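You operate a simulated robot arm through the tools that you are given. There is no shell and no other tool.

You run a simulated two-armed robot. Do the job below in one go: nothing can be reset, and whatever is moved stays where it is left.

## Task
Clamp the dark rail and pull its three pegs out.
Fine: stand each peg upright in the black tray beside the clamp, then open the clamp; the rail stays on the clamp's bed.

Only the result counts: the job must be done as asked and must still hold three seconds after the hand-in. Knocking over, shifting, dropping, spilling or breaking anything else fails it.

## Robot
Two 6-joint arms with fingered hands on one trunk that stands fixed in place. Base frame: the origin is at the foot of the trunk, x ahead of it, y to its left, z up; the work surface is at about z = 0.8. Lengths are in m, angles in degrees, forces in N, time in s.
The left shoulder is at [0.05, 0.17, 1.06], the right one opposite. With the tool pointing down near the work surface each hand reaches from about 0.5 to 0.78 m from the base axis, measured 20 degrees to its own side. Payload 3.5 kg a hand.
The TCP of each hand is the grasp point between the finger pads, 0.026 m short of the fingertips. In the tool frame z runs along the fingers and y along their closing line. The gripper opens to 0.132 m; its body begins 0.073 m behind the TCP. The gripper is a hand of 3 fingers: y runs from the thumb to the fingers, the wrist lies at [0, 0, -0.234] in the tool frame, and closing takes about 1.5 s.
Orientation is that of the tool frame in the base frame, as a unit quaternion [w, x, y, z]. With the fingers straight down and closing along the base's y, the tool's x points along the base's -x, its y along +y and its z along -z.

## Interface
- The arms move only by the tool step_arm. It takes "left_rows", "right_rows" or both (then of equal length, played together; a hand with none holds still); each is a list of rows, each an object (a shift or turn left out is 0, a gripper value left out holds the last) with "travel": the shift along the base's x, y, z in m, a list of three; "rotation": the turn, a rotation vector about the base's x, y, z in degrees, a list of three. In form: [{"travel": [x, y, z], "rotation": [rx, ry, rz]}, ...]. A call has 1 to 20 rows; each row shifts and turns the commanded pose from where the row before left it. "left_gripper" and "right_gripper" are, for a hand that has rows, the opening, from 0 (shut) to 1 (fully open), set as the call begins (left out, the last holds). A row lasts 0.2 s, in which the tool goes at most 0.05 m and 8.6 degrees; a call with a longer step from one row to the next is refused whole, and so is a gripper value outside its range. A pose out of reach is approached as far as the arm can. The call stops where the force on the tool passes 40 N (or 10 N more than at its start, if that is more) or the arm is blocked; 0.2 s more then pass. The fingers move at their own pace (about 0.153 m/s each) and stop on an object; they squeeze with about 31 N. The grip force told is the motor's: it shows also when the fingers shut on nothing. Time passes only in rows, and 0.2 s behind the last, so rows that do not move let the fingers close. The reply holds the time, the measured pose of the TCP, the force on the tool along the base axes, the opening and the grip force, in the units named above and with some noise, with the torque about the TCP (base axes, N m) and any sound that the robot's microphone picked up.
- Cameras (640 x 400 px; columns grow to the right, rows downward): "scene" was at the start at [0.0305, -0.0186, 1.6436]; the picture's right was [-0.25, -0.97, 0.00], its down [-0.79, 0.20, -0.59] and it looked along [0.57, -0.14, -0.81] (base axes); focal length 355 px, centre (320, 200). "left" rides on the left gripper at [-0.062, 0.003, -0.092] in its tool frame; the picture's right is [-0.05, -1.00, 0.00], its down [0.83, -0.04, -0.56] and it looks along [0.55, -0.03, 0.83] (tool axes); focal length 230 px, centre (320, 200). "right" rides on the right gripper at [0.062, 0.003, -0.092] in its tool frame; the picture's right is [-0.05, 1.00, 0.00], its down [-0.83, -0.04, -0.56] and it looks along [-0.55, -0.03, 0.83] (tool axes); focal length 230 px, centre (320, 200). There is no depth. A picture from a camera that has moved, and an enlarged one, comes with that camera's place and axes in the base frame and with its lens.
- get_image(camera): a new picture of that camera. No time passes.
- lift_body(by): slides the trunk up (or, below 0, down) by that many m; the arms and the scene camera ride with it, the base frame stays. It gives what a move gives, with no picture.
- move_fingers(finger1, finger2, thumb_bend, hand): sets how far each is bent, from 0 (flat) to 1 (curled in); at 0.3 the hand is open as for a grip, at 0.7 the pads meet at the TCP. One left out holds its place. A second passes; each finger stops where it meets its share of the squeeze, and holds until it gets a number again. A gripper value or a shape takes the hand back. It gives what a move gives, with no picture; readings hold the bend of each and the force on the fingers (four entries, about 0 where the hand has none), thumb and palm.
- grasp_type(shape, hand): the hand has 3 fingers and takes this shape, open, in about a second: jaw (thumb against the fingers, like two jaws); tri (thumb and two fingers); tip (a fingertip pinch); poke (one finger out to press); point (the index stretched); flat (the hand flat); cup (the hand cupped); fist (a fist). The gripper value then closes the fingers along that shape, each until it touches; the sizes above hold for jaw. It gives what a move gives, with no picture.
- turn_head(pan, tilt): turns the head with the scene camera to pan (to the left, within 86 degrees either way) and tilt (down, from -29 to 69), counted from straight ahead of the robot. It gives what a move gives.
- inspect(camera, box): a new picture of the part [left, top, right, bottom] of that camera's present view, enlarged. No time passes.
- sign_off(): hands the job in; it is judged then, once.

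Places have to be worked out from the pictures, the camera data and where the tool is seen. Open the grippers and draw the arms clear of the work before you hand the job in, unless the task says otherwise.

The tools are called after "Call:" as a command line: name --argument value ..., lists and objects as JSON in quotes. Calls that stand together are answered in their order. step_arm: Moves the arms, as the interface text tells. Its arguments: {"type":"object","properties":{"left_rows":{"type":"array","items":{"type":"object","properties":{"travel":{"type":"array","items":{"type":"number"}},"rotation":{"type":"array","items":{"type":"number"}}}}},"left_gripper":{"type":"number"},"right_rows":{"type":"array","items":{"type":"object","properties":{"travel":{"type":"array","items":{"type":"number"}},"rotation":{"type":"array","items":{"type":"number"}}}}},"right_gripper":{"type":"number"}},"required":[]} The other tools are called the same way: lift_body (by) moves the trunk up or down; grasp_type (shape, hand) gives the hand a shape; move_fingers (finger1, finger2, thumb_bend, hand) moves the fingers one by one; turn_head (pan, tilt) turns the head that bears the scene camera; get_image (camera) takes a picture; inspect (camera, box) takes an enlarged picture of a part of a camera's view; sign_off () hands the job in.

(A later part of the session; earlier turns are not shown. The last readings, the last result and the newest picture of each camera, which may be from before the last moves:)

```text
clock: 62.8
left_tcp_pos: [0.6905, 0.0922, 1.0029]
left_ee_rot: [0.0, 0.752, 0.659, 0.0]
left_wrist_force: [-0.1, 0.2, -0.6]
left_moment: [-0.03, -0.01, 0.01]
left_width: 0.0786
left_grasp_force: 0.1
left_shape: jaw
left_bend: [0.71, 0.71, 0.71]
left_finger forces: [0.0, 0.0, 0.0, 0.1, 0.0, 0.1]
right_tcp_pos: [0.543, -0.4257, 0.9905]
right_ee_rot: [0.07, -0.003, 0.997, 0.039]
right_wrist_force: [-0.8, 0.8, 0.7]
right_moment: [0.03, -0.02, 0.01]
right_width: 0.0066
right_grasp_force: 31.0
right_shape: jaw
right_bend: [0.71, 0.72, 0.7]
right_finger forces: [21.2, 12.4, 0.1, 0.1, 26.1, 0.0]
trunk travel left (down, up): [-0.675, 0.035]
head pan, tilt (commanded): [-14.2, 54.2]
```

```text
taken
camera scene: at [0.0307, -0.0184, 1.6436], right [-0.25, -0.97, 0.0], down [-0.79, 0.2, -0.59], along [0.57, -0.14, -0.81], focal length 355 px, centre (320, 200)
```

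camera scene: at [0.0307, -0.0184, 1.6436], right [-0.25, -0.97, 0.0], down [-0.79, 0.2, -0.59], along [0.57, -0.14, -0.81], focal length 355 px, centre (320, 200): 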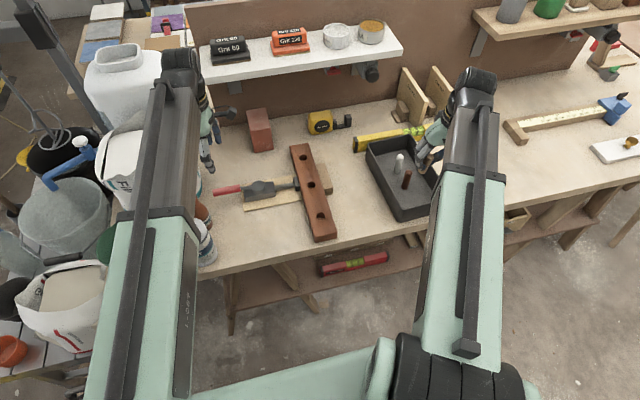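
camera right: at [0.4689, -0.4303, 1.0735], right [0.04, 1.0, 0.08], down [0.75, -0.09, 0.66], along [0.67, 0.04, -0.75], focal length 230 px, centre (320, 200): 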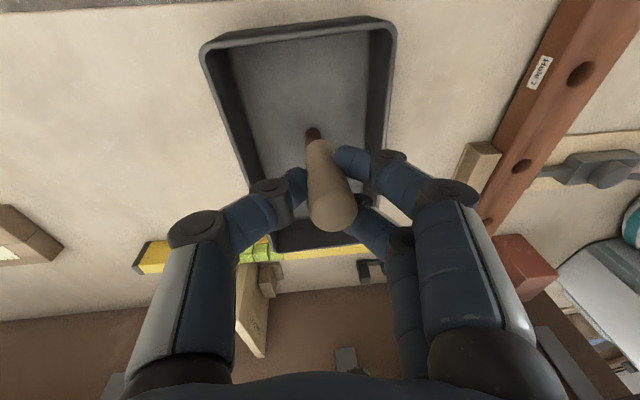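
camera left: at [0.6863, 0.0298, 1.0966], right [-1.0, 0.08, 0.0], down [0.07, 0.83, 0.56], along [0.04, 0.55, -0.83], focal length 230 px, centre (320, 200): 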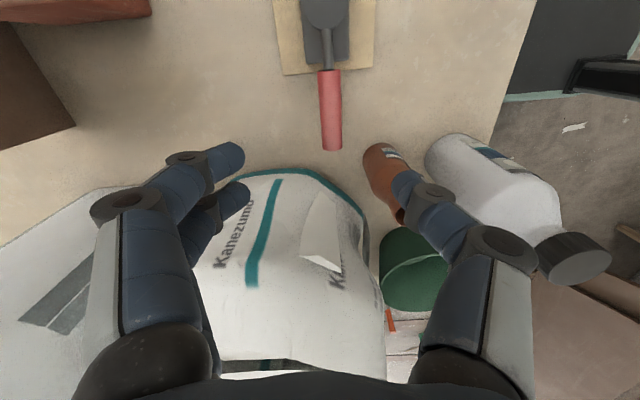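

Call:
inspect --camera "scene" --box '[390, 130, 460, 180]'

Call:
inspect --camera "right" --box '[220, 100, 420, 260]'

```text
8.00 times, centred on (425, 155) of scene
camera zoom: at [0.0307, -0.0184, 1.6436], right [-0.25, -0.97, 0.0], down [-0.79, 0.2, -0.59], along [0.57, -0.14, -0.81], focal length 2839 px, centre (-520, 560)
```

zoom: 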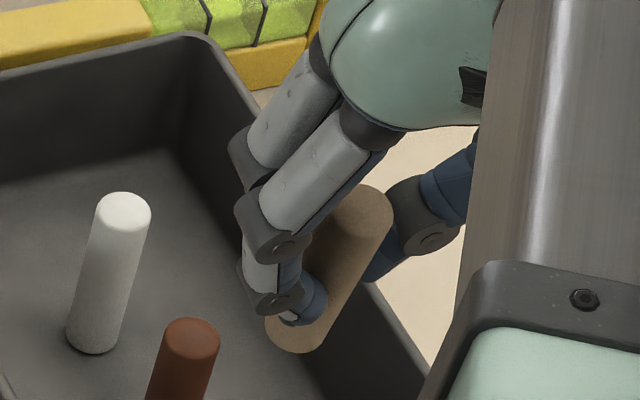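

```text
2.50 times, centred on (320, 180) of right
camera zoom: at [0.4689, -0.4303, 1.0735], right [0.04, 1.0, 0.08], down [0.75, -0.09, 0.66], along [0.67, 0.04, -0.75], focal length 575 px, centre (320, 250)
```

zoom: 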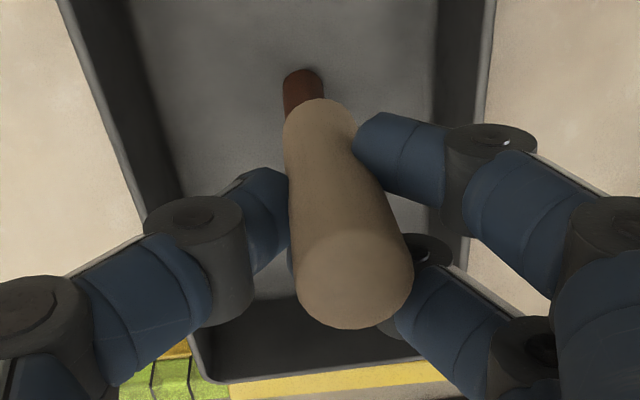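

The peg has aligned with the tilted hand: it leans about 8–9° with its top toward the robot. I rotate the hand back 8.5° about y so the peg is upright, then re-measure.

Call:
step_arm --right_rows '[{"travel": [0, 0, 0], "rotation": [0, 2.8, 0]}, {"travel": [0, 0, 0], "rotation": [0, 2.8, 0]}, {"travel": [0, 0, 0], "rotation": [0, 2.9, 0]}, {"travel": [0, 0, 0]}, {"travel": [0, 0, 0]}]'

Call:
inspect --camera "scene" --box '[390, 130, 460, 180]'

Call:
inspect --camera "right" --box '[220, 100, 420, 260]'

```text
clock: 64.0
left_tcp_pos: [0.6908, 0.0918, 1.0037]
left_ee_rot: [0.0, 0.752, 0.659, 0.0]
left_wrist_force: [0.0, -0.2, -0.3]
left_moment: [-0.01, -0.01, 0.04]
left_width: 0.0789
left_grasp_force: 0.0
left_shape: jaw
left_bend: [0.71, 0.71, 0.71]
left_finger forces: [0.0, 0.0, 0.1, 0.0, 0.1, 0.0]
right_tcp_pos: [0.5428, -0.4255, 0.9893]
right_ee_rot: [-0.005, 0.0, 0.999, 0.04]
right_wrist_force: [-0.2, -0.1, -0.7]
right_moment: [0.0, 0.03, 0.04]
right_width: 0.0065
right_grasp_force: 31.1
right_shape: jaw
right_bend: [0.71, 0.72, 0.7]
right_finger forces: [21.3, 12.0, 0.0, 0.0, 25.9, 0.1]
trunk travel left (down, up): [-0.675, 0.035]
head pan, tilt (commanded): [-14.2, 54.2]
```

```text
8.00 times, centred on (425, 155) of scene
camera zoom: at [0.0306, -0.0186, 1.6436], right [-0.25, -0.97, 0.0], down [-0.79, 0.2, -0.59], along [0.57, -0.14, -0.81], focal length 2839 px, centre (-520, 560)
```

zoom: 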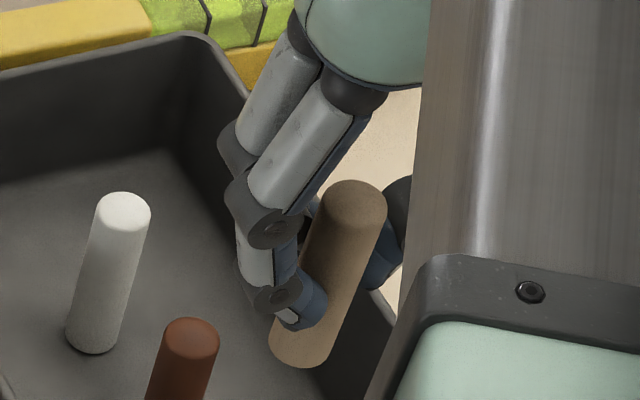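

```text
2.50 times, centred on (320, 180) of right
camera zoom: at [0.4824, -0.4293, 1.0833], right [0.05, 1.0, 0.08], down [0.84, -0.09, 0.54], along [0.55, 0.04, -0.84], focal length 575 px, centre (320, 250)
```

zoom: 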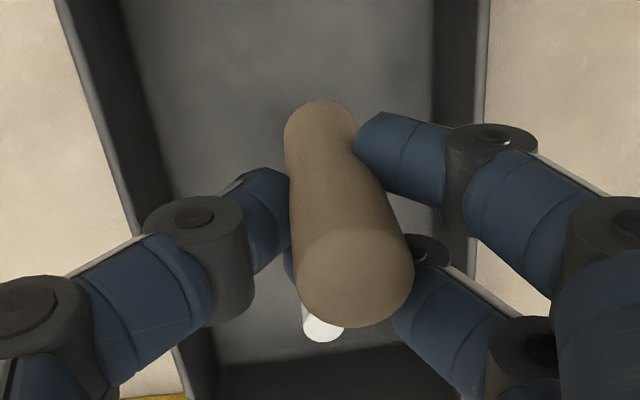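

After the correction the peg leans only about 2° (top toward the robot, slightly +y). I add 2° about y and 1° about x and lower it into the tray to z≈0.866.

Call:
step_arm --right_rows '[{"travel": [0.001, 0, 0], "rotation": [1, 2, 0]}, {"travel": [0, 0, -0.03]}, {"travel": [0, 0, -0.03]}, {"travel": [0, 0, -0.03]}, {"travel": [0, 0, -0.03]}, {"travel": [0, 0, 0]}]'

Call:
get_image --camera "right"

Call:
inspect --camera "scene" --box '[380, 145, 460, 205]'

```text
clock: 65.4
left_tcp_pos: [0.691, 0.0918, 1.0027]
left_ee_rot: [0.0, 0.752, 0.66, 0.0]
left_wrist_force: [0.1, -1.1, 0.4]
left_moment: [0.0, 0.0, 0.01]
left_width: 0.0786
left_grasp_force: 0.1
left_shape: jaw
left_bend: [0.71, 0.71, 0.71]
left_finger forces: [0.0, 0.0, 0.1, 0.0, 0.1, 0.0]
right_tcp_pos: [0.5437, -0.4243, 0.8699]
right_ee_rot: [-0.021, 0.001, 0.999, 0.048]
right_wrist_force: [0.6, 0.4, 0.3]
right_moment: [-0.01, 0.02, -0.01]
right_width: 0.0063
right_grasp_force: 31.3
right_shape: jaw
right_bend: [0.71, 0.72, 0.71]
right_finger forces: [21.1, 10.1, 0.0, 0.0, 25.4, 0.0]
trunk travel left (down, up): [-0.675, 0.035]
head pan, tilt (commanded): [-14.2, 54.2]
```

```text
taken
camera right: at [0.4865, -0.4304, 0.9653], right [0.06, 0.99, 0.09], down [0.85, -0.1, 0.51], along [0.52, 0.05, -0.85], focal length 230 px, centre (320, 200)
```

right: 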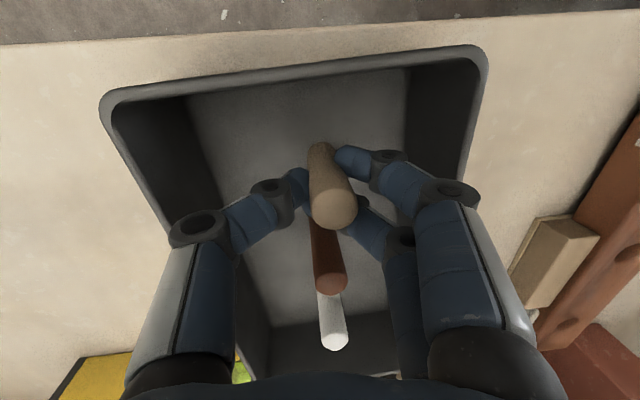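

```text
6.67 times, centred on (420, 175) of scene
camera zoom: at [0.0305, -0.0185, 1.6436], right [-0.25, -0.97, 0.0], down [-0.79, 0.2, -0.59], along [0.57, -0.14, -0.81], focal length 2366 px, centre (-347, 367)
```

zoom: 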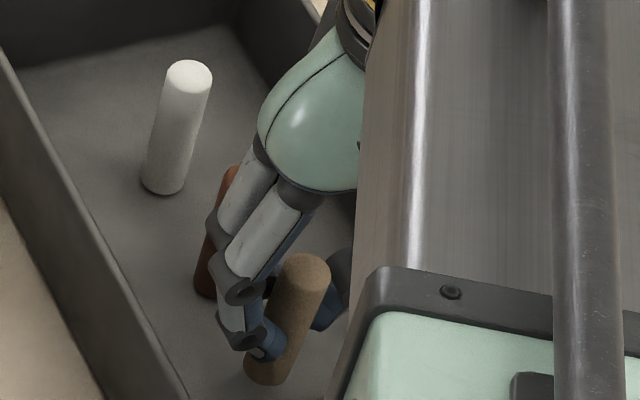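

Call:
inspect --camera "scene" --box '[405, 175, 440, 207]'

Call:
inspect --camera "right" --box '[220, 120, 420, 280]'

```text
12.50 times, centred on (422, 191) of scene
camera zoom: at [0.0305, -0.0185, 1.6436], right [-0.25, -0.97, 0.0], down [-0.79, 0.2, -0.59], along [0.57, -0.14, -0.81], focal length 4436 px, centre (-961, 312)
```

zoom: 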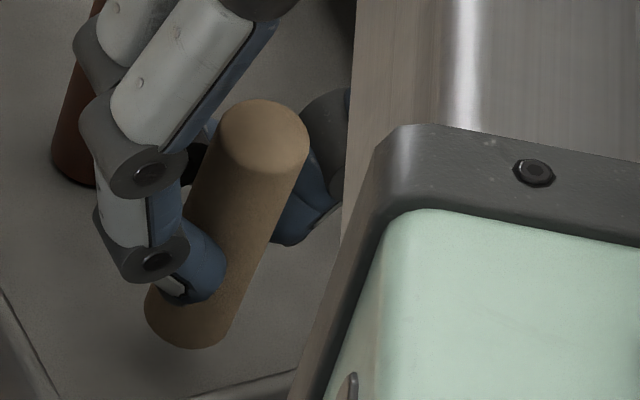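

```text
2.50 times, centred on (320, 200) of right
camera zoom: at [0.4865, -0.4304, 0.9653], right [0.06, 0.99, 0.09], down [0.85, -0.1, 0.51], along [0.52, 0.05, -0.85], focal length 575 px, centre (320, 200)
```

zoom: 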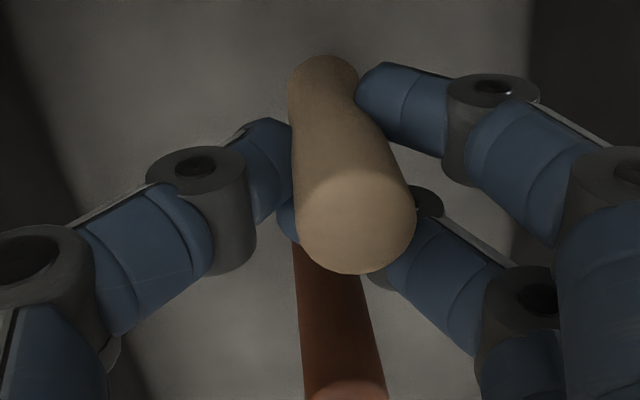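

The third peg is now within about 1.5° of vertical. I lower toward contact, expected around z≈0.857.

Call:
step_arm --right_rows '[{"travel": [0, 0, -0.004]}, {"travel": [0, 0, -0.003]}, {"travel": [0, 0, -0.0025]}, {"travel": [0, 0, 0]}]'

```text
clock: 66.4
left_tcp_pos: [0.691, 0.0911, 1.0026]
left_ee_rot: [0.0, 0.752, 0.659, 0.0]
left_wrist_force: [-0.5, -0.3, 0.7]
left_moment: [0.02, 0.01, 0.04]
left_width: 0.0786
left_grasp_force: 0.1
left_shape: jaw
left_bend: [0.71, 0.71, 0.71]
left_finger forces: [0.1, 0.0, 0.0, 0.0, 0.0, 0.1]
right_tcp_pos: [0.5446, -0.4255, 0.8612]
right_ee_rot: [-0.022, 0.002, 0.999, 0.049]
right_wrist_force: [1.0, 0.6, -0.2]
right_moment: [-0.02, 0.02, -0.03]
right_width: 0.0061
right_grasp_force: 31.0
right_shape: jaw
right_bend: [0.71, 0.72, 0.71]
right_finger forces: [21.1, 9.9, 0.1, 0.0, 25.5, 0.1]
trunk travel left (down, up): [-0.675, 0.035]
head pan, tilt (commanded): [-14.2, 54.2]
```

No contact yet. I step down in 1 mm steps.

Call:
step_arm --right_rows '[{"travel": [0, 0, -0.001]}, {"travel": [0, 0, -0.001]}, {"travel": [0, 0, 0]}]'

```text
clock: 67.2
left_tcp_pos: [0.6912, 0.0914, 1.0034]
left_ee_rot: [0.0, 0.752, 0.659, 0.0]
left_wrist_force: [-0.6, 0.2, -0.5]
left_moment: [0.02, -0.02, 0.0]
left_width: 0.0789
left_grasp_force: 0.1
left_shape: jaw
left_bend: [0.71, 0.71, 0.71]
left_finger forces: [0.1, 0.0, 0.0, 0.0, 0.1, 0.0]
right_tcp_pos: [0.5452, -0.4256, 0.858]
right_ee_rot: [-0.022, 0.001, 0.999, 0.048]
right_wrist_force: [0.8, -0.6, -0.4]
right_moment: [0.01, 0.0, 0.02]
right_width: 0.0058
right_grasp_force: 31.0
right_shape: jaw
right_bend: [0.71, 0.72, 0.71]
right_finger forces: [21.3, 9.6, 0.0, 0.0, 25.4, 0.0]
trunk travel left (down, up): [-0.675, 0.035]
head pan, tilt (commanded): [-14.2, 54.2]
```

Call:
step_arm --right_rows '[{"travel": [0, 0, -0.001]}, {"travel": [0, 0, -0.001]}, {"travel": [0, 0, 0]}]'

```text
clock: 68.0
left_tcp_pos: [0.6907, 0.0917, 1.0033]
left_ee_rot: [0.0, 0.752, 0.659, 0.001]
left_wrist_force: [-0.1, -0.3, 0.6]
left_moment: [-0.03, -0.01, 0.02]
left_width: 0.0787
left_grasp_force: 0.0
left_shape: jaw
left_bend: [0.71, 0.71, 0.71]
left_finger forces: [0.0, 0.0, 0.0, 0.1, 0.0, 0.0]
right_tcp_pos: [0.5443, -0.4256, 0.8582]
right_ee_rot: [-0.021, 0.0, 0.999, 0.047]
right_wrist_force: [1.3, -0.2, 8.8]
right_moment: [0.03, 0.06, 0.0]
right_width: 0.0066
right_grasp_force: 31.1
right_shape: jaw
right_bend: [0.71, 0.73, 0.71]
right_finger forces: [21.4, 11.0, 0.1, 0.0, 27.2, 0.0]
trunk travel left (down, up): [-0.675, 0.035]
head pan, tilt (commanded): [-14.2, 54.2]
```

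The peg touches the floor (8.8 N). I ease up 0.8 mm and look once more at its stance before releasing.

Call:
step_arm --right_rows '[{"travel": [0, 0, 0.0008]}, {"travel": [0, 0, 0]}]'

Call:
inspect --camera "scene" --box '[405, 175, 440, 207]'

Call:
inspect --camera "right" --box '[220, 120, 420, 280]'

```text
clock: 68.6
left_tcp_pos: [0.6903, 0.0924, 1.004]
left_ee_rot: [0.0, 0.752, 0.659, -0.001]
left_wrist_force: [-0.5, 0.5, -0.1]
left_moment: [0.01, 0.01, 0.03]
left_width: 0.079
left_grasp_force: 0.0
left_shape: jaw
left_bend: [0.71, 0.71, 0.71]
left_finger forces: [0.1, 0.1, 0.0, 0.1, 0.1, 0.0]
right_tcp_pos: [0.5443, -0.4254, 0.858]
right_ee_rot: [-0.022, 0.002, 0.999, 0.048]
right_wrist_force: [0.6, -0.4, 5.4]
right_moment: [0.05, -0.05, -0.01]
right_width: 0.0065
right_grasp_force: 31.4
right_shape: jaw
right_bend: [0.71, 0.73, 0.71]
right_finger forces: [21.4, 10.2, 0.0, 0.0, 26.4, 0.1]
trunk travel left (down, up): [-0.675, 0.035]
head pan, tilt (commanded): [-14.2, 54.2]
```

```text
12.50 times, centred on (422, 191) of scene
camera zoom: at [0.0302, -0.0183, 1.6436], right [-0.25, -0.97, 0.0], down [-0.79, 0.2, -0.59], along [0.57, -0.14, -0.81], focal length 4436 px, centre (-961, 312)
```

zoom: 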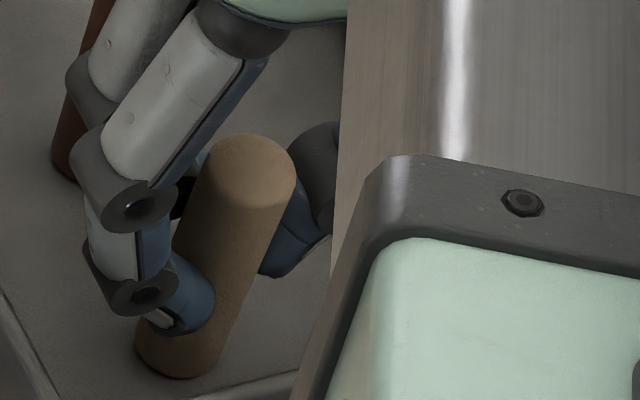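

```text
2.50 times, centred on (320, 200) of right
camera zoom: at [0.4866, -0.4309, 0.953], right [0.06, 0.99, 0.09], down [0.85, -0.1, 0.51], along [0.52, 0.05, -0.85], focal length 575 px, centre (320, 200)
```

zoom: 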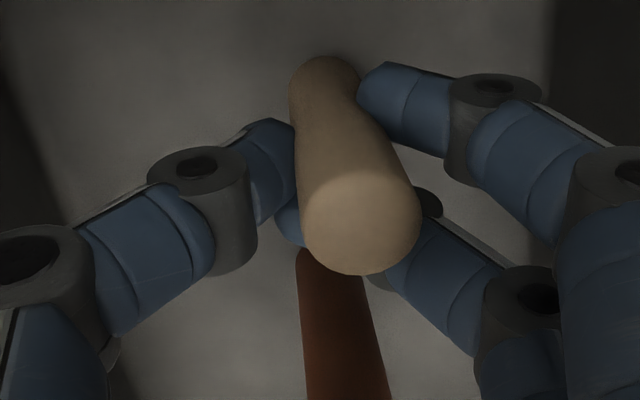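

The stance is still within about 2°. I release in a small stage.

Call:
step_arm --right_rows '[{"travel": [0, 0, 0]}, {"travel": [0, 0, 0]}]' --right_gripper 0.14

Call:
inspect --camera "right" --box '[220, 120, 420, 280]'

Call:
inspect --camera "scene" --box '[405, 175, 440, 207]'

```text
clock: 69.2
left_tcp_pos: [0.6919, 0.0923, 1.0039]
left_ee_rot: [-0.001, 0.752, 0.659, -0.001]
left_wrist_force: [0.1, 0.3, 1.0]
left_moment: [-0.01, 0.01, 0.0]
left_width: 0.0786
left_grasp_force: 0.0
left_shape: jaw
left_bend: [0.71, 0.71, 0.71]
left_finger forces: [0.0, 0.0, 0.0, 0.1, 0.1, 0.0]
right_tcp_pos: [0.5445, -0.4255, 0.858]
right_ee_rot: [-0.022, 0.002, 0.999, 0.048]
right_wrist_force: [1.0, -0.6, 4.3]
right_moment: [0.06, 0.01, -0.04]
right_width: 0.0183
right_grasp_force: 0.2
right_shape: jaw
right_bend: [0.71, 0.75, 0.7]
right_finger forces: [7.2, 8.5, 0.0, 0.0, 0.1, 0.0]
trunk travel left (down, up): [-0.675, 0.035]
head pan, tilt (commanded): [-14.2, 54.2]
```

```text
2.50 times, centred on (320, 200) of right
camera zoom: at [0.4866, -0.4311, 0.953], right [0.06, 0.99, 0.09], down [0.85, -0.1, 0.51], along [0.52, 0.05, -0.85], focal length 575 px, centre (320, 200)
```

zoom: 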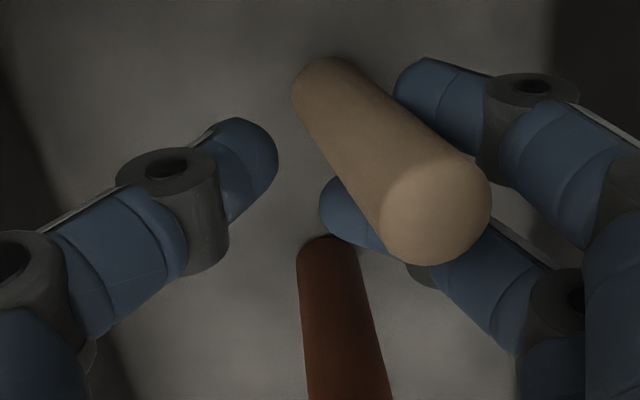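

```text
12.50 times, centred on (422, 191) of scene
camera zoom: at [0.0303, -0.0184, 1.6436], right [-0.25, -0.97, 0.0], down [-0.79, 0.2, -0.59], along [0.57, -0.14, -0.81], focal length 4436 px, centre (-961, 312)
```

zoom: 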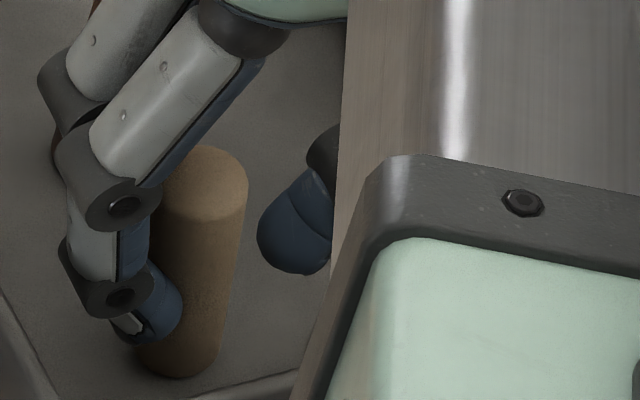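

On opening, the peg stuck between the two fingers (7 and 8 N, thumb 0) and leans about 8° toward +y: the far finger had slipped past its side. I close again to bring it back upright before freeing that finger separately.

Call:
step_arm --right_rows '[{"travel": [0, 0, 0]}, {"travel": [0, 0, 0]}, {"travel": [0, 0, 0]}, {"travel": [0, 0, 0]}]' --right_gripper 0

Call:
inspect --camera "right" --box '[220, 120, 420, 280]'

Call:
inspect --camera "scene" --box '[405, 175, 440, 207]'

```text
clock: 70.2
left_tcp_pos: [0.6908, 0.0909, 1.0033]
left_ee_rot: [0.0, 0.752, 0.659, 0.0]
left_wrist_force: [-0.2, -0.1, 0.2]
left_moment: [0.04, -0.01, 0.03]
left_width: 0.0788
left_grasp_force: 0.1
left_shape: jaw
left_bend: [0.71, 0.71, 0.71]
left_finger forces: [0.0, 0.0, 0.1, 0.0, 0.0, 0.1]
right_tcp_pos: [0.5441, -0.4252, 0.8573]
right_ee_rot: [-0.021, 0.0, 0.999, 0.049]
right_wrist_force: [-0.6, 0.1, -0.8]
right_moment: [0.01, 0.01, 0.03]
right_width: 0.0039
right_grasp_force: 31.3
right_shape: jaw
right_bend: [0.72, 0.73, 0.68]
right_finger forces: [20.1, 0.1, 0.1, 0.0, 26.0, 0.0]
trunk travel left (down, up): [-0.675, 0.035]
head pan, tilt (commanded): [-14.2, 54.2]
```

```text
2.50 times, centred on (320, 200) of right
camera zoom: at [0.4868, -0.4311, 0.9528], right [0.06, 0.99, 0.09], down [0.85, -0.1, 0.51], along [0.52, 0.05, -0.85], focal length 575 px, centre (320, 200)
```

zoom: 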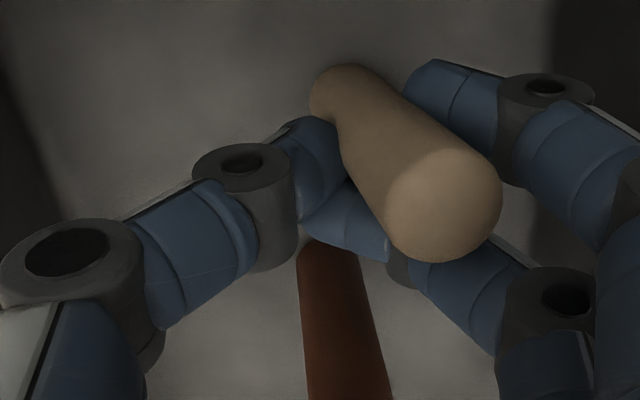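

```text
12.50 times, centred on (422, 191) of scene
camera zoom: at [0.0306, -0.0186, 1.6436], right [-0.25, -0.97, 0.0], down [-0.79, 0.2, -0.59], along [0.57, -0.14, -0.81], focal length 4436 px, centre (-961, 312)
```

zoom: 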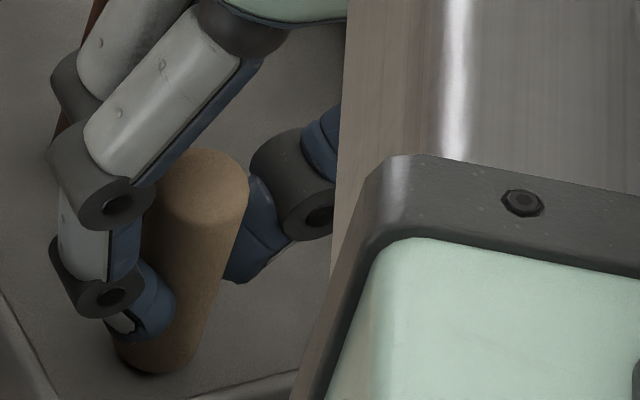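

Now only the near finger and thumb hold the peg, which leans about 6° toward +y and 3° toward the robot; the far finger is free on its +x side. I turn the hand to bring the peg upright, a millimetre higher.

Call:
step_arm --right_rows '[{"travel": [0, 0, 0.002]}, {"travel": [0, 0, 0], "rotation": [2, 1, 0]}, {"travel": [0, 0, 0], "rotation": [2, 1, 0]}, {"travel": [0, 0, 0], "rotation": [2, 1, 0]}, {"travel": [0, 0, 0]}, {"travel": [0, 0, 0]}]'

Call:
inspect --camera "right" --box '[220, 120, 420, 280]'

Call:
inspect --camera "scene" --box '[405, 175, 440, 207]'

```text
clock: 71.6
left_tcp_pos: [0.6913, 0.0918, 1.0042]
left_ee_rot: [0.001, 0.752, 0.659, 0.0]
left_wrist_force: [0.6, 0.7, -1.4]
left_moment: [0.03, -0.05, -0.03]
left_width: 0.0788
left_grasp_force: 0.1
left_shape: jaw
left_bend: [0.71, 0.71, 0.71]
left_finger forces: [0.0, 0.0, 0.0, 0.1, 0.0, 0.0]
right_tcp_pos: [0.5447, -0.4259, 0.8606]
right_ee_rot: [-0.047, 0.001, 0.994, 0.1]
right_wrist_force: [0.7, 0.1, -0.1]
right_moment: [0.0, 0.0, 0.03]
right_width: 0.004
right_grasp_force: 31.3
right_shape: jaw
right_bend: [0.72, 0.73, 0.68]
right_finger forces: [20.2, 0.0, 0.1, 0.1, 26.1, 0.0]
trunk travel left (down, up): [-0.675, 0.035]
head pan, tilt (commanded): [-14.2, 54.2]
```

```text
2.50 times, centred on (320, 200) of right
camera zoom: at [0.492, -0.4411, 0.9567], right [0.06, 0.98, 0.19], down [0.88, -0.15, 0.45], along [0.47, 0.14, -0.87], focal length 575 px, centre (320, 200)
```

zoom: 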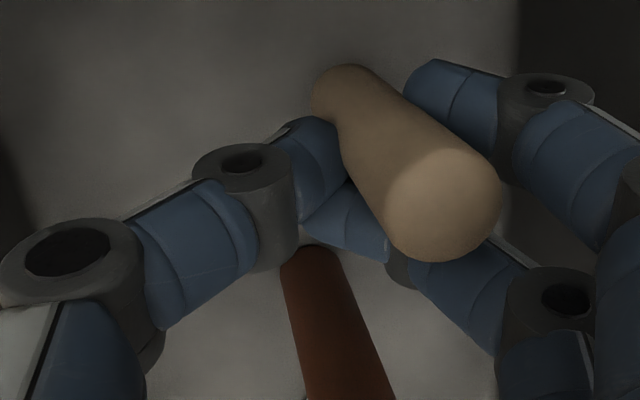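

```text
12.50 times, centred on (422, 191) of scene
camera zoom: at [0.0306, -0.0186, 1.6436], right [-0.25, -0.97, 0.0], down [-0.79, 0.2, -0.59], along [0.57, -0.14, -0.81], focal length 4436 px, centre (-961, 312)
```

zoom: 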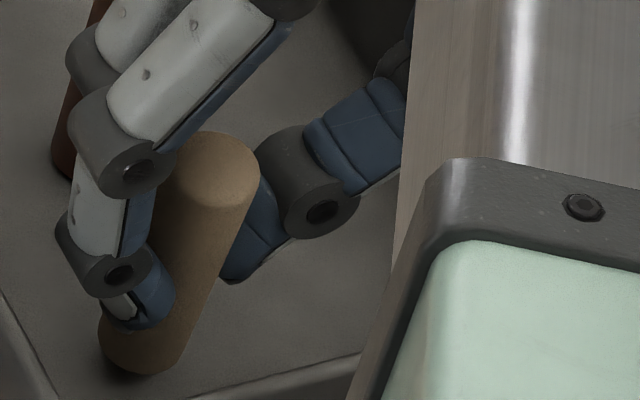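

The peg is now upright within about 1–2° at (0.540, -0.4075), bottom just off the floor. I lower in 1 mm steps to touch the floor.

Call:
step_arm --right_rows '[{"travel": [0, 0, -0.001]}, {"travel": [0, 0, -0.001]}, {"travel": [0, 0, 0]}]'

```text
clock: 72.4
left_tcp_pos: [0.6906, 0.0916, 1.0037]
left_ee_rot: [0.0, 0.752, 0.659, 0.0]
left_wrist_force: [-0.5, 0.0, -0.3]
left_moment: [-0.06, 0.0, -0.02]
left_width: 0.0786
left_grasp_force: 0.0
left_shape: jaw
left_bend: [0.71, 0.71, 0.71]
left_finger forces: [0.1, 0.0, 0.0, 0.0, 0.1, 0.0]
right_tcp_pos: [0.5444, -0.4256, 0.8572]
right_ee_rot: [-0.047, 0.001, 0.994, 0.1]
right_wrist_force: [-0.2, 0.5, 0.2]
right_moment: [0.0, 0.03, -0.02]
right_width: 0.0038
right_grasp_force: 31.1
right_shape: jaw
right_bend: [0.72, 0.73, 0.68]
right_finger forces: [20.2, 0.1, 0.0, 0.0, 26.0, 0.0]
trunk travel left (down, up): [-0.675, 0.035]
head pan, tilt (commanded): [-14.2, 54.2]
```

Call:
step_arm --right_rows '[{"travel": [0, 0, -0.001]}, {"travel": [0, 0, -0.0005]}, {"travel": [0, 0, 0]}]'

```text
clock: 73.2
left_tcp_pos: [0.6906, 0.0906, 1.0031]
left_ee_rot: [0.0, 0.752, 0.659, 0.0]
left_wrist_force: [-0.5, 0.6, -0.6]
left_moment: [0.02, 0.0, 0.01]
left_width: 0.0785
left_grasp_force: 0.1
left_shape: jaw
left_bend: [0.71, 0.71, 0.71]
left_finger forces: [0.1, 0.0, 0.1, 0.0, 0.1, 0.0]
right_tcp_pos: [0.5445, -0.4263, 0.8557]
right_ee_rot: [-0.047, 0.001, 0.994, 0.099]
right_wrist_force: [-0.1, 1.1, -0.7]
right_moment: [0.05, -0.02, -0.01]
right_width: 0.0038
right_grasp_force: 31.6
right_shape: jaw
right_bend: [0.72, 0.73, 0.68]
right_finger forces: [20.3, 0.0, 0.0, 0.1, 26.0, 0.0]
trunk travel left (down, up): [-0.675, 0.035]
head pan, tilt (commanded): [-14.2, 54.2]
```

No contact yet; I keep lowering in 1 mm steps.

Call:
step_arm --right_rows '[{"travel": [0, 0, -0.001]}, {"travel": [0, 0, -0.0005]}, {"travel": [0, 0, 0]}]'

Call:
inspect --camera "scene" --box '[405, 175, 440, 207]'

```text
clock: 74.0
left_tcp_pos: [0.6919, 0.0919, 1.0041]
left_ee_rot: [0.0, 0.752, 0.659, 0.0]
left_wrist_force: [-0.5, 0.7, 0.9]
left_moment: [-0.03, 0.0, 0.03]
left_width: 0.0787
left_grasp_force: 0.0
left_shape: jaw
left_bend: [0.71, 0.71, 0.71]
left_finger forces: [0.0, 0.0, 0.1, 0.0, 0.0, 0.1]
right_tcp_pos: [0.5452, -0.4258, 0.8546]
right_ee_rot: [-0.047, 0.002, 0.994, 0.1]
right_wrist_force: [-0.6, 0.4, -0.1]
right_moment: [0.0, -0.01, 0.03]
right_width: 0.0038
right_grasp_force: 31.2
right_shape: jaw
right_bend: [0.72, 0.73, 0.68]
right_finger forces: [20.2, 0.1, 0.0, 0.1, 26.0, 0.0]
trunk travel left (down, up): [-0.675, 0.035]
head pan, tilt (commanded): [-14.2, 54.2]
```

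```text
12.50 times, centred on (422, 191) of scene
camera zoom: at [0.0306, -0.0186, 1.6436], right [-0.25, -0.97, 0.0], down [-0.79, 0.2, -0.59], along [0.57, -0.14, -0.81], focal length 4436 px, centre (-961, 312)
```

zoom: 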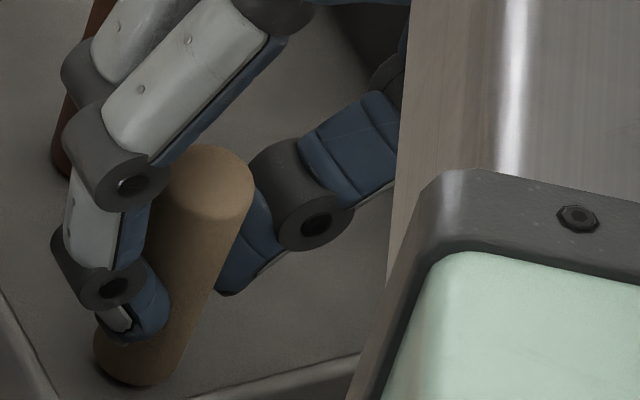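

Call:
step_arm --right_rows '[{"travel": [0, 0, -0.001]}, {"travel": [0, 0, -0.0005]}, {"travel": [0, 0, 0]}]'

```text
clock: 74.8
left_tcp_pos: [0.6906, 0.0922, 1.004]
left_ee_rot: [0.0, 0.752, 0.659, 0.0]
left_wrist_force: [0.3, -0.3, 0.5]
left_moment: [0.02, 0.0, 0.01]
left_width: 0.0783
left_grasp_force: 0.1
left_shape: jaw
left_bend: [0.71, 0.71, 0.71]
left_finger forces: [0.1, 0.1, 0.0, 0.1, 0.1, 0.1]
right_tcp_pos: [0.5448, -0.4248, 0.8539]
right_ee_rot: [-0.046, 0.001, 0.994, 0.1]
right_wrist_force: [0.7, 0.4, 3.9]
right_moment: [0.02, 0.05, 0.02]
right_width: 0.0039
right_grasp_force: 30.9
right_shape: jaw
right_bend: [0.72, 0.73, 0.68]
right_finger forces: [20.5, 0.1, 0.1, 0.0, 26.8, 0.0]
trunk travel left (down, up): [-0.675, 0.035]
head pan, tilt (commanded): [-14.2, 54.2]
```

The peg touches the floor upright, but near finger has little room to the tray's left wall. I lift 3 mm, shift the peg 2 cm toward -y to give the fingers room, and set it down again.

Call:
step_arm --right_rows '[{"travel": [0, 0, 0.004]}, {"travel": [0, -0.007, 0]}, {"travel": [0, -0.007, 0]}, {"travel": [0, -0.006, 0]}, {"travel": [0, 0, -0.002]}, {"travel": [0, 0, -0.001]}, {"travel": [0, 0, 0]}]'

Call:
get_image --camera "right"

Call:
inspect --camera "scene" --box '[395, 165, 445, 207]'

```text
clock: 76.4
left_tcp_pos: [0.6904, 0.0914, 1.004]
left_ee_rot: [0.0, 0.752, 0.659, 0.0]
left_wrist_force: [0.3, 0.2, 0.1]
left_moment: [0.02, -0.03, 0.0]
left_width: 0.0786
left_grasp_force: 0.0
left_shape: jaw
left_bend: [0.71, 0.71, 0.71]
left_finger forces: [0.0, 0.0, 0.1, 0.1, 0.0, 0.0]
right_tcp_pos: [0.5449, -0.446, 0.8539]
right_ee_rot: [-0.047, 0.002, 0.994, 0.099]
right_wrist_force: [-0.3, 0.0, -0.1]
right_moment: [0.03, -0.02, 0.02]
right_width: 0.004
right_grasp_force: 31.1
right_shape: jaw
right_bend: [0.72, 0.73, 0.68]
right_finger forces: [20.4, 0.1, 0.0, 0.0, 26.3, 0.1]
trunk travel left (down, up): [-0.675, 0.035]
head pan, tilt (commanded): [-14.2, 54.2]
```

```text
taken
camera right: at [0.4923, -0.4609, 0.9509], right [0.06, 0.98, 0.19], down [0.88, -0.15, 0.45], along [0.47, 0.14, -0.87], focal length 230 px, centre (320, 200)
```

right: 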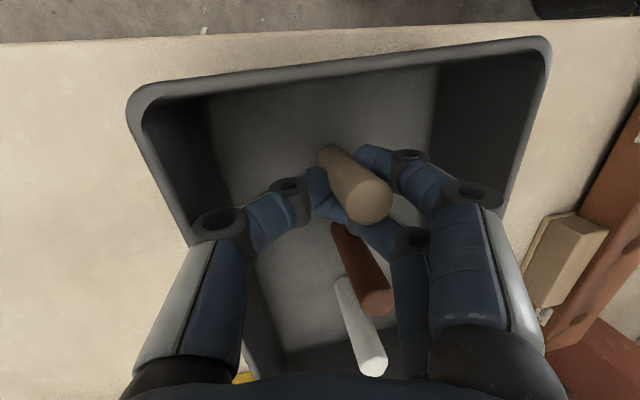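

```text
9.52 times, centred on (420, 186) of scene
camera zoom: at [0.0306, -0.0186, 1.6436], right [-0.25, -0.97, 0.0], down [-0.79, 0.2, -0.59], along [0.57, -0.14, -0.81], focal length 3380 px, centre (-632, 333)
```

zoom: 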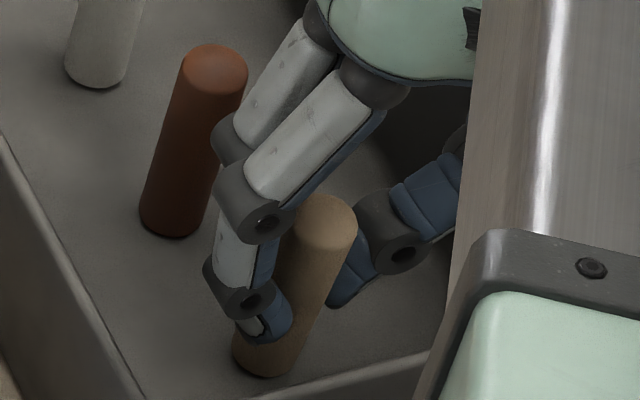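

All three pegs stand upright, and there is now room on both sides. I open only the near finger and the thumb together, leaving the far finger where it is so it cannot drag the peg.

Call:
move_fingers --hand "right" --finger1 0.52 --thumb_bend 0.6

Call:
get_image --camera "right"

Call:
inspect --camera "scene" --box '[395, 165, 445, 207]'

```text
clock: 77.4
left_tcp_pos: [0.691, 0.0913, 1.0022]
left_ee_rot: [0.0, 0.752, 0.659, 0.0]
left_wrist_force: [0.6, -0.5, 0.8]
left_moment: [-0.05, -0.03, 0.02]
left_width: 0.0788
left_grasp_force: 0.0
left_shape: jaw
left_bend: [0.71, 0.71, 0.71]
left_finger forces: [0.0, 0.0, 0.0, 0.0, 0.0, 0.0]
right_tcp_pos: [0.5448, -0.4454, 0.8542]
right_ee_rot: [-0.046, 0.001, 0.994, 0.101]
right_wrist_force: [1.1, 0.3, 0.4]
right_moment: [-0.05, -0.02, -0.01]
right_width: 0.0468
right_grasp_force: 0.6
right_shape: fingers
right_bend: [0.52, 0.76, 0.6]
right_finger forces: [0.1, 0.1, 0.0, 0.0, 1.0, 0.0]
trunk travel left (down, up): [-0.675, 0.035]
head pan, tilt (commanded): [-14.2, 54.2]
```

```text
taken
camera right: at [0.4923, -0.4608, 0.951], right [0.06, 0.98, 0.19], down [0.88, -0.15, 0.45], along [0.47, 0.14, -0.87], focal length 230 px, centre (320, 200)
```

right: 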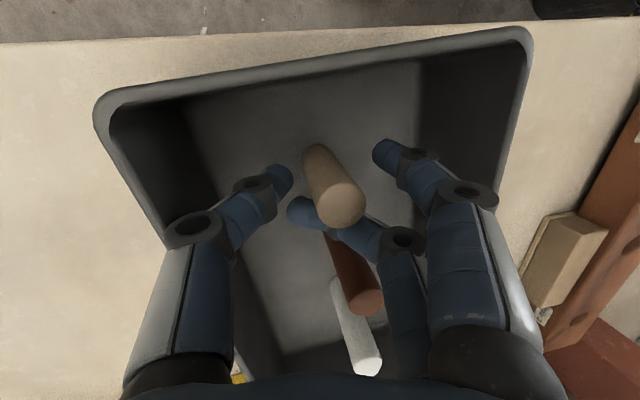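

```text
9.52 times, centred on (420, 186) of scene
camera zoom: at [0.0306, -0.0185, 1.6436], right [-0.25, -0.97, 0.0], down [-0.79, 0.2, -0.59], along [0.57, -0.14, -0.81], focal length 3380 px, centre (-632, 333)
```

zoom: 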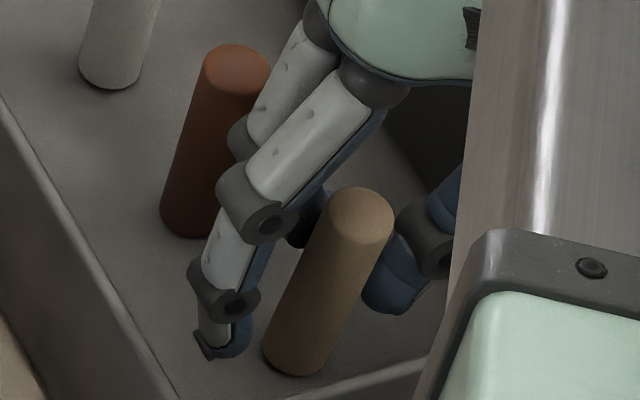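

The tan peg now stands free and upright, with no finger force on it; the thumb's back lightly touches the tray wall (1 N) and the tray seems to have shifted a few millimetres. I move 3 mm in +x to clear the far finger from the peg and raise slowly.

Call:
step_arm --right_rows '[{"travel": [0.0015, 0, 0]}, {"travel": [0.0015, 0, 0]}, {"travel": [0, 0, 0.004]}, {"travel": [0, 0, 0.006]}, {"travel": [0, 0, 0]}]'

Call:
get_image --camera "right"

Call:
inspect --camera "scene" --box '[395, 165, 445, 207]'

```text
clock: 78.6
left_tcp_pos: [0.6921, 0.0917, 1.0036]
left_ee_rot: [0.0, 0.752, 0.659, 0.0]
left_wrist_force: [0.4, 0.5, 0.6]
left_moment: [0.01, 0.02, 0.04]
left_width: 0.0788
left_grasp_force: 0.1
left_shape: jaw
left_bend: [0.71, 0.71, 0.71]
left_finger forces: [0.0, 0.0, 0.0, 0.1, 0.1, 0.0]
right_tcp_pos: [0.5474, -0.4445, 0.8646]
right_ee_rot: [-0.047, 0.001, 0.994, 0.101]
right_wrist_force: [0.1, -0.5, 0.4]
right_moment: [0.0, 0.0, -0.02]
right_width: 0.047
right_grasp_force: 0.0
right_shape: fingers
right_bend: [0.52, 0.76, 0.6]
right_finger forces: [0.0, 0.1, 0.1, 0.0, 0.0, 0.0]
trunk travel left (down, up): [-0.675, 0.035]
head pan, tilt (commanded): [-14.2, 54.2]
```

```text
taken
camera right: at [0.4953, -0.461, 0.9609], right [0.06, 0.98, 0.19], down [0.88, -0.15, 0.45], along [0.47, 0.14, -0.87], focal length 230 px, centre (320, 200)
```

right: 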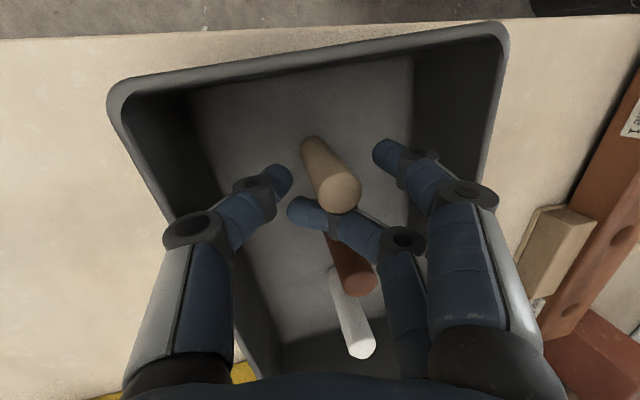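

```text
9.52 times, centred on (420, 186) of scene
camera zoom: at [0.0306, -0.0186, 1.6436], right [-0.25, -0.97, 0.0], down [-0.79, 0.2, -0.59], along [0.57, -0.14, -0.81], focal length 3380 px, centre (-632, 333)
```

zoom: 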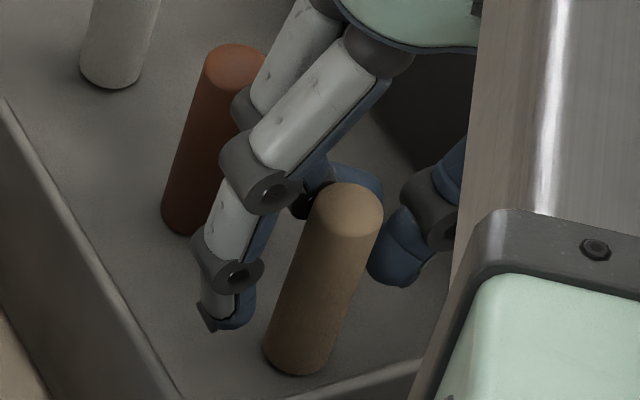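

The tan peg stands untouched and forces are zero. I continue raising the hand straight up clear of the tray.

Call:
step_arm --right_rows '[{"travel": [0, 0, 0.01]}, {"travel": [0, 0, 0.01]}, {"travel": [0, 0, 0.015]}, {"travel": [0, 0, 0.025]}, {"travel": [0, 0, 0.035]}, {"travel": [0, 0, 0.04]}, {"travel": [0, 0, 0]}]'

Call:
get_image --camera "right"

Call:
get_image --camera "scene"

Call:
inspect --camera "scene" --box '[340, 120, 480, 230]'

```text
clock: 80.2
left_tcp_pos: [0.6916, 0.0918, 1.0023]
left_ee_rot: [0.0, 0.752, 0.659, 0.0]
left_wrist_force: [0.7, -0.3, -0.1]
left_moment: [0.0, 0.0, 0.0]
left_width: 0.0785
left_grasp_force: 0.1
left_shape: jaw
left_bend: [0.71, 0.71, 0.71]
left_finger forces: [0.0, 0.0, 0.2, 0.1, 0.0, 0.1]
right_tcp_pos: [0.5474, -0.4445, 1.0002]
right_ee_rot: [-0.048, 0.001, 0.994, 0.099]
right_wrist_force: [-0.6, -0.3, -0.8]
right_moment: [0.01, 0.0, 0.0]
right_width: 0.0472
right_grasp_force: 0.0
right_shape: fingers
right_bend: [0.52, 0.76, 0.6]
right_finger forces: [0.0, 0.0, 0.0, 0.1, 0.1, 0.1]
trunk travel left (down, up): [-0.675, 0.035]
head pan, tilt (commanded): [-14.2, 54.2]
```

```text
taken
camera right: at [0.4954, -0.4611, 1.0972], right [0.06, 0.98, 0.19], down [0.88, -0.15, 0.45], along [0.47, 0.14, -0.87], focal length 230 px, centre (320, 200)
```

right: 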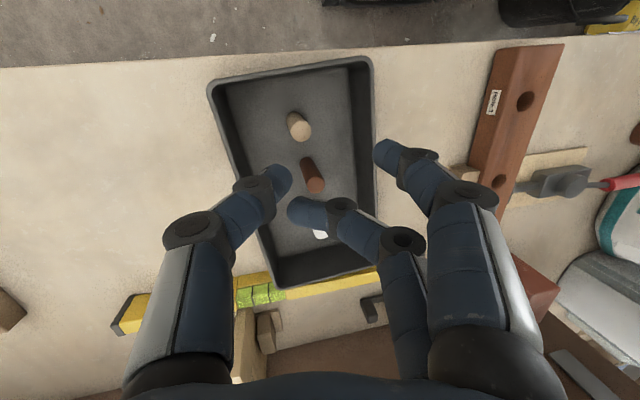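

```text
taken
camera scene: at [0.0307, -0.0187, 1.6436], right [-0.25, -0.97, 0.0], down [-0.79, 0.2, -0.59], along [0.57, -0.14, -0.81], focal length 355 px, centre (320, 200)
```

scene: 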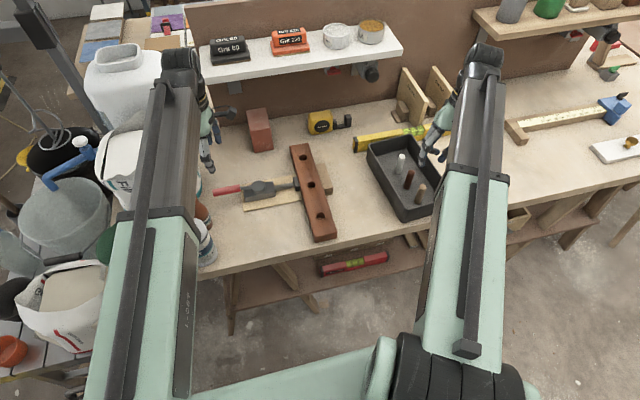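

```text
3.64 times, centred on (410, 175) of scene
camera zoom: at [0.0307, -0.0187, 1.6436], right [-0.25, -0.97, 0.0], down [-0.79, 0.2, -0.59], along [0.57, -0.14, -0.81], focal length 1291 px, centre (-7, 291)
```

zoom: 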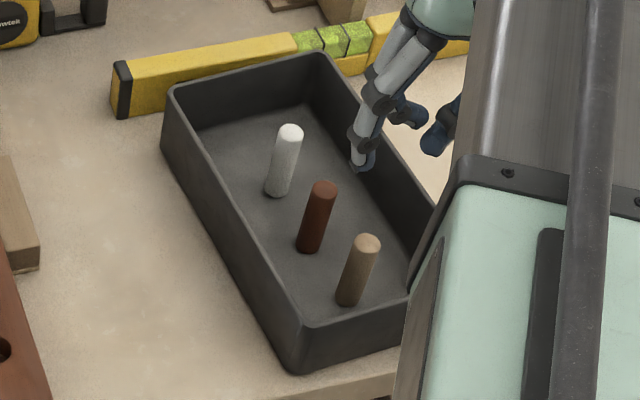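

All three pegs stand upright in the tray (the tray moved only several millimetres). Now I draw the right hand up and back, and lower the left hand around the clamp's handle again.

Call:
step_arm --left_rows '[{"travel": [0, 0, -0.025]}, {"travel": [0, 0, -0.025]}, {"travel": [0, 0, -0.025]}, {"travel": [0, 0, -0.025]}, {"travel": [0, 0, -0.025]}, {"travel": [0, 0, -0.015]}, {"travel": [0, 0, 0]}]' --left_gripper 0.6 --right_rows '[{"travel": [0, 0, 0.02]}, {"travel": [-0.012, -0.004, 0.02]}, {"travel": [-0.012, -0.004, 0.02]}, {"travel": [-0.012, -0.004, 0.02]}, {"travel": [-0.012, -0.004, 0.02]}, {"travel": [-0.012, -0.004, 0.02]}, {"travel": [-0.012, -0.004, 0]}]' --right_gripper 0.6

Call:
get_image --camera "left"

Call:
get_image --camera "scene"

```text
clock: 81.8
left_tcp_pos: [0.6901, 0.0908, 0.8628]
left_ee_rot: [0.0, 0.752, 0.659, 0.001]
left_wrist_force: [0.2, 0.0, 0.2]
left_moment: [0.03, -0.04, 0.0]
left_width: 0.0788
left_grasp_force: 0.1
left_shape: jaw
left_bend: [0.71, 0.71, 0.71]
left_finger forces: [0.0, 0.0, 0.0, 0.0, 0.0, 0.0]
right_tcp_pos: [0.4799, -0.4704, 1.1062]
right_ee_rot: [-0.045, 0.0, 0.994, 0.099]
right_wrist_force: [0.0, 0.3, 0.4]
right_moment: [-0.06, 0.0, 0.01]
right_width: 0.0788
right_grasp_force: 0.0
right_shape: jaw
right_bend: [0.71, 0.71, 0.71]
right_finger forces: [0.0, 0.0, 0.0, 0.1, 0.1, 0.1]
right hand out of reach, approached as far as the arm can: row 6, 7
trunk travel left (down, up): [-0.675, 0.035]
head pan, tilt (commanded): [-14.2, 54.2]
```

```text
taken
camera left: at [0.6851, 0.0302, 0.9562], right [-1.0, 0.08, 0.0], down [0.07, 0.83, 0.56], along [0.04, 0.55, -0.83], focal length 230 px, centre (320, 200)
```

left: 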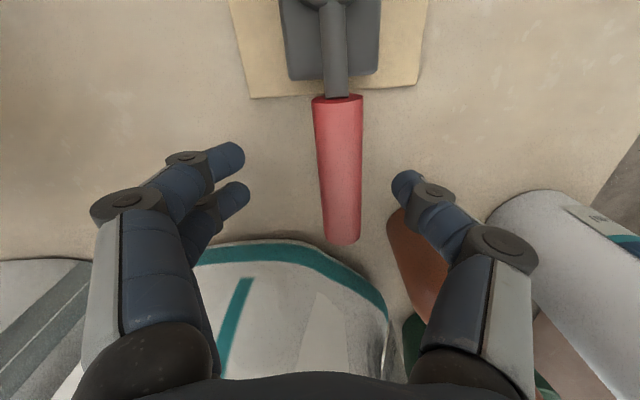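

```text
taken
camera scene: at [0.0303, -0.0186, 1.6436], right [-0.25, -0.97, 0.0], down [-0.79, 0.2, -0.59], along [0.57, -0.14, -0.81], focal length 355 px, centre (320, 200)
```

scene: 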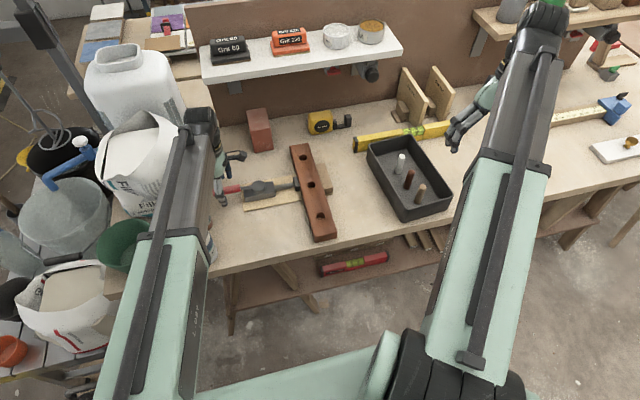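

The handle is between thumb and fingers of the left hand. I take a clear look at the tray before going on.

Call:
inspect --camera "scene" --box '[340, 120, 480, 230]'

Call:
inspect --camera "scene" --box '[220, 130, 380, 250]'

Call:
get_image --camera "right"

```text
3.64 times, centred on (410, 175) of scene
camera zoom: at [0.0303, -0.0186, 1.6436], right [-0.25, -0.97, 0.0], down [-0.79, 0.2, -0.59], along [0.57, -0.14, -0.81], focal length 1291 px, centre (-7, 291)
```

zoom: 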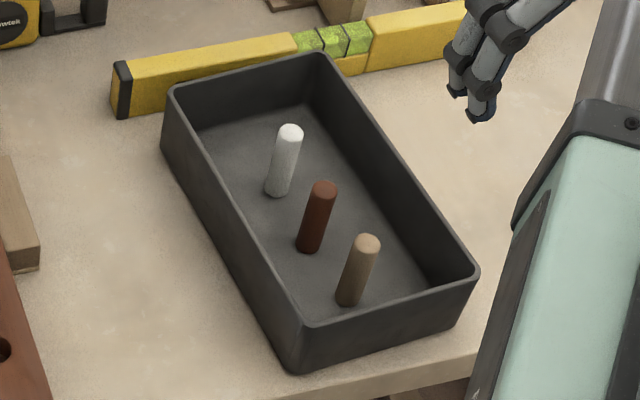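

```text
3.33 times, centred on (300, 190) of scene
camera zoom: at [0.0303, -0.0186, 1.6436], right [-0.25, -0.97, 0.0], down [-0.79, 0.2, -0.59], along [0.57, -0.14, -0.81], focal length 1183 px, centre (387, 233)
```

zoom: 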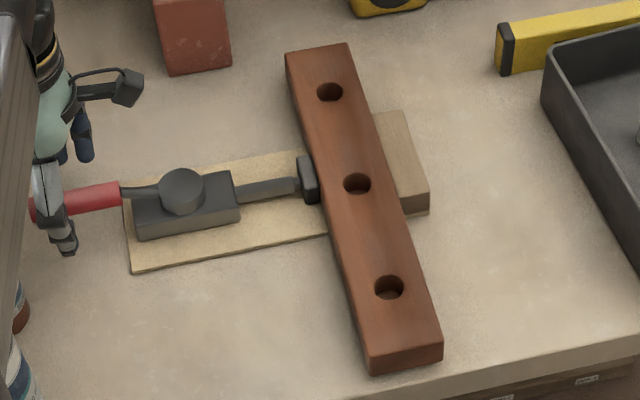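

```text
taken
camera right: at [0.426, -0.4851, 1.2036], right [0.06, 0.98, 0.19], down [0.88, -0.15, 0.46], along [0.48, 0.14, -0.87], focal length 230 px, centre (320, 200)
```

right: 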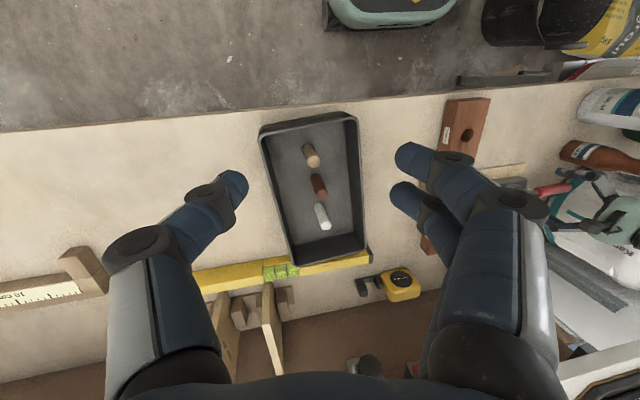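

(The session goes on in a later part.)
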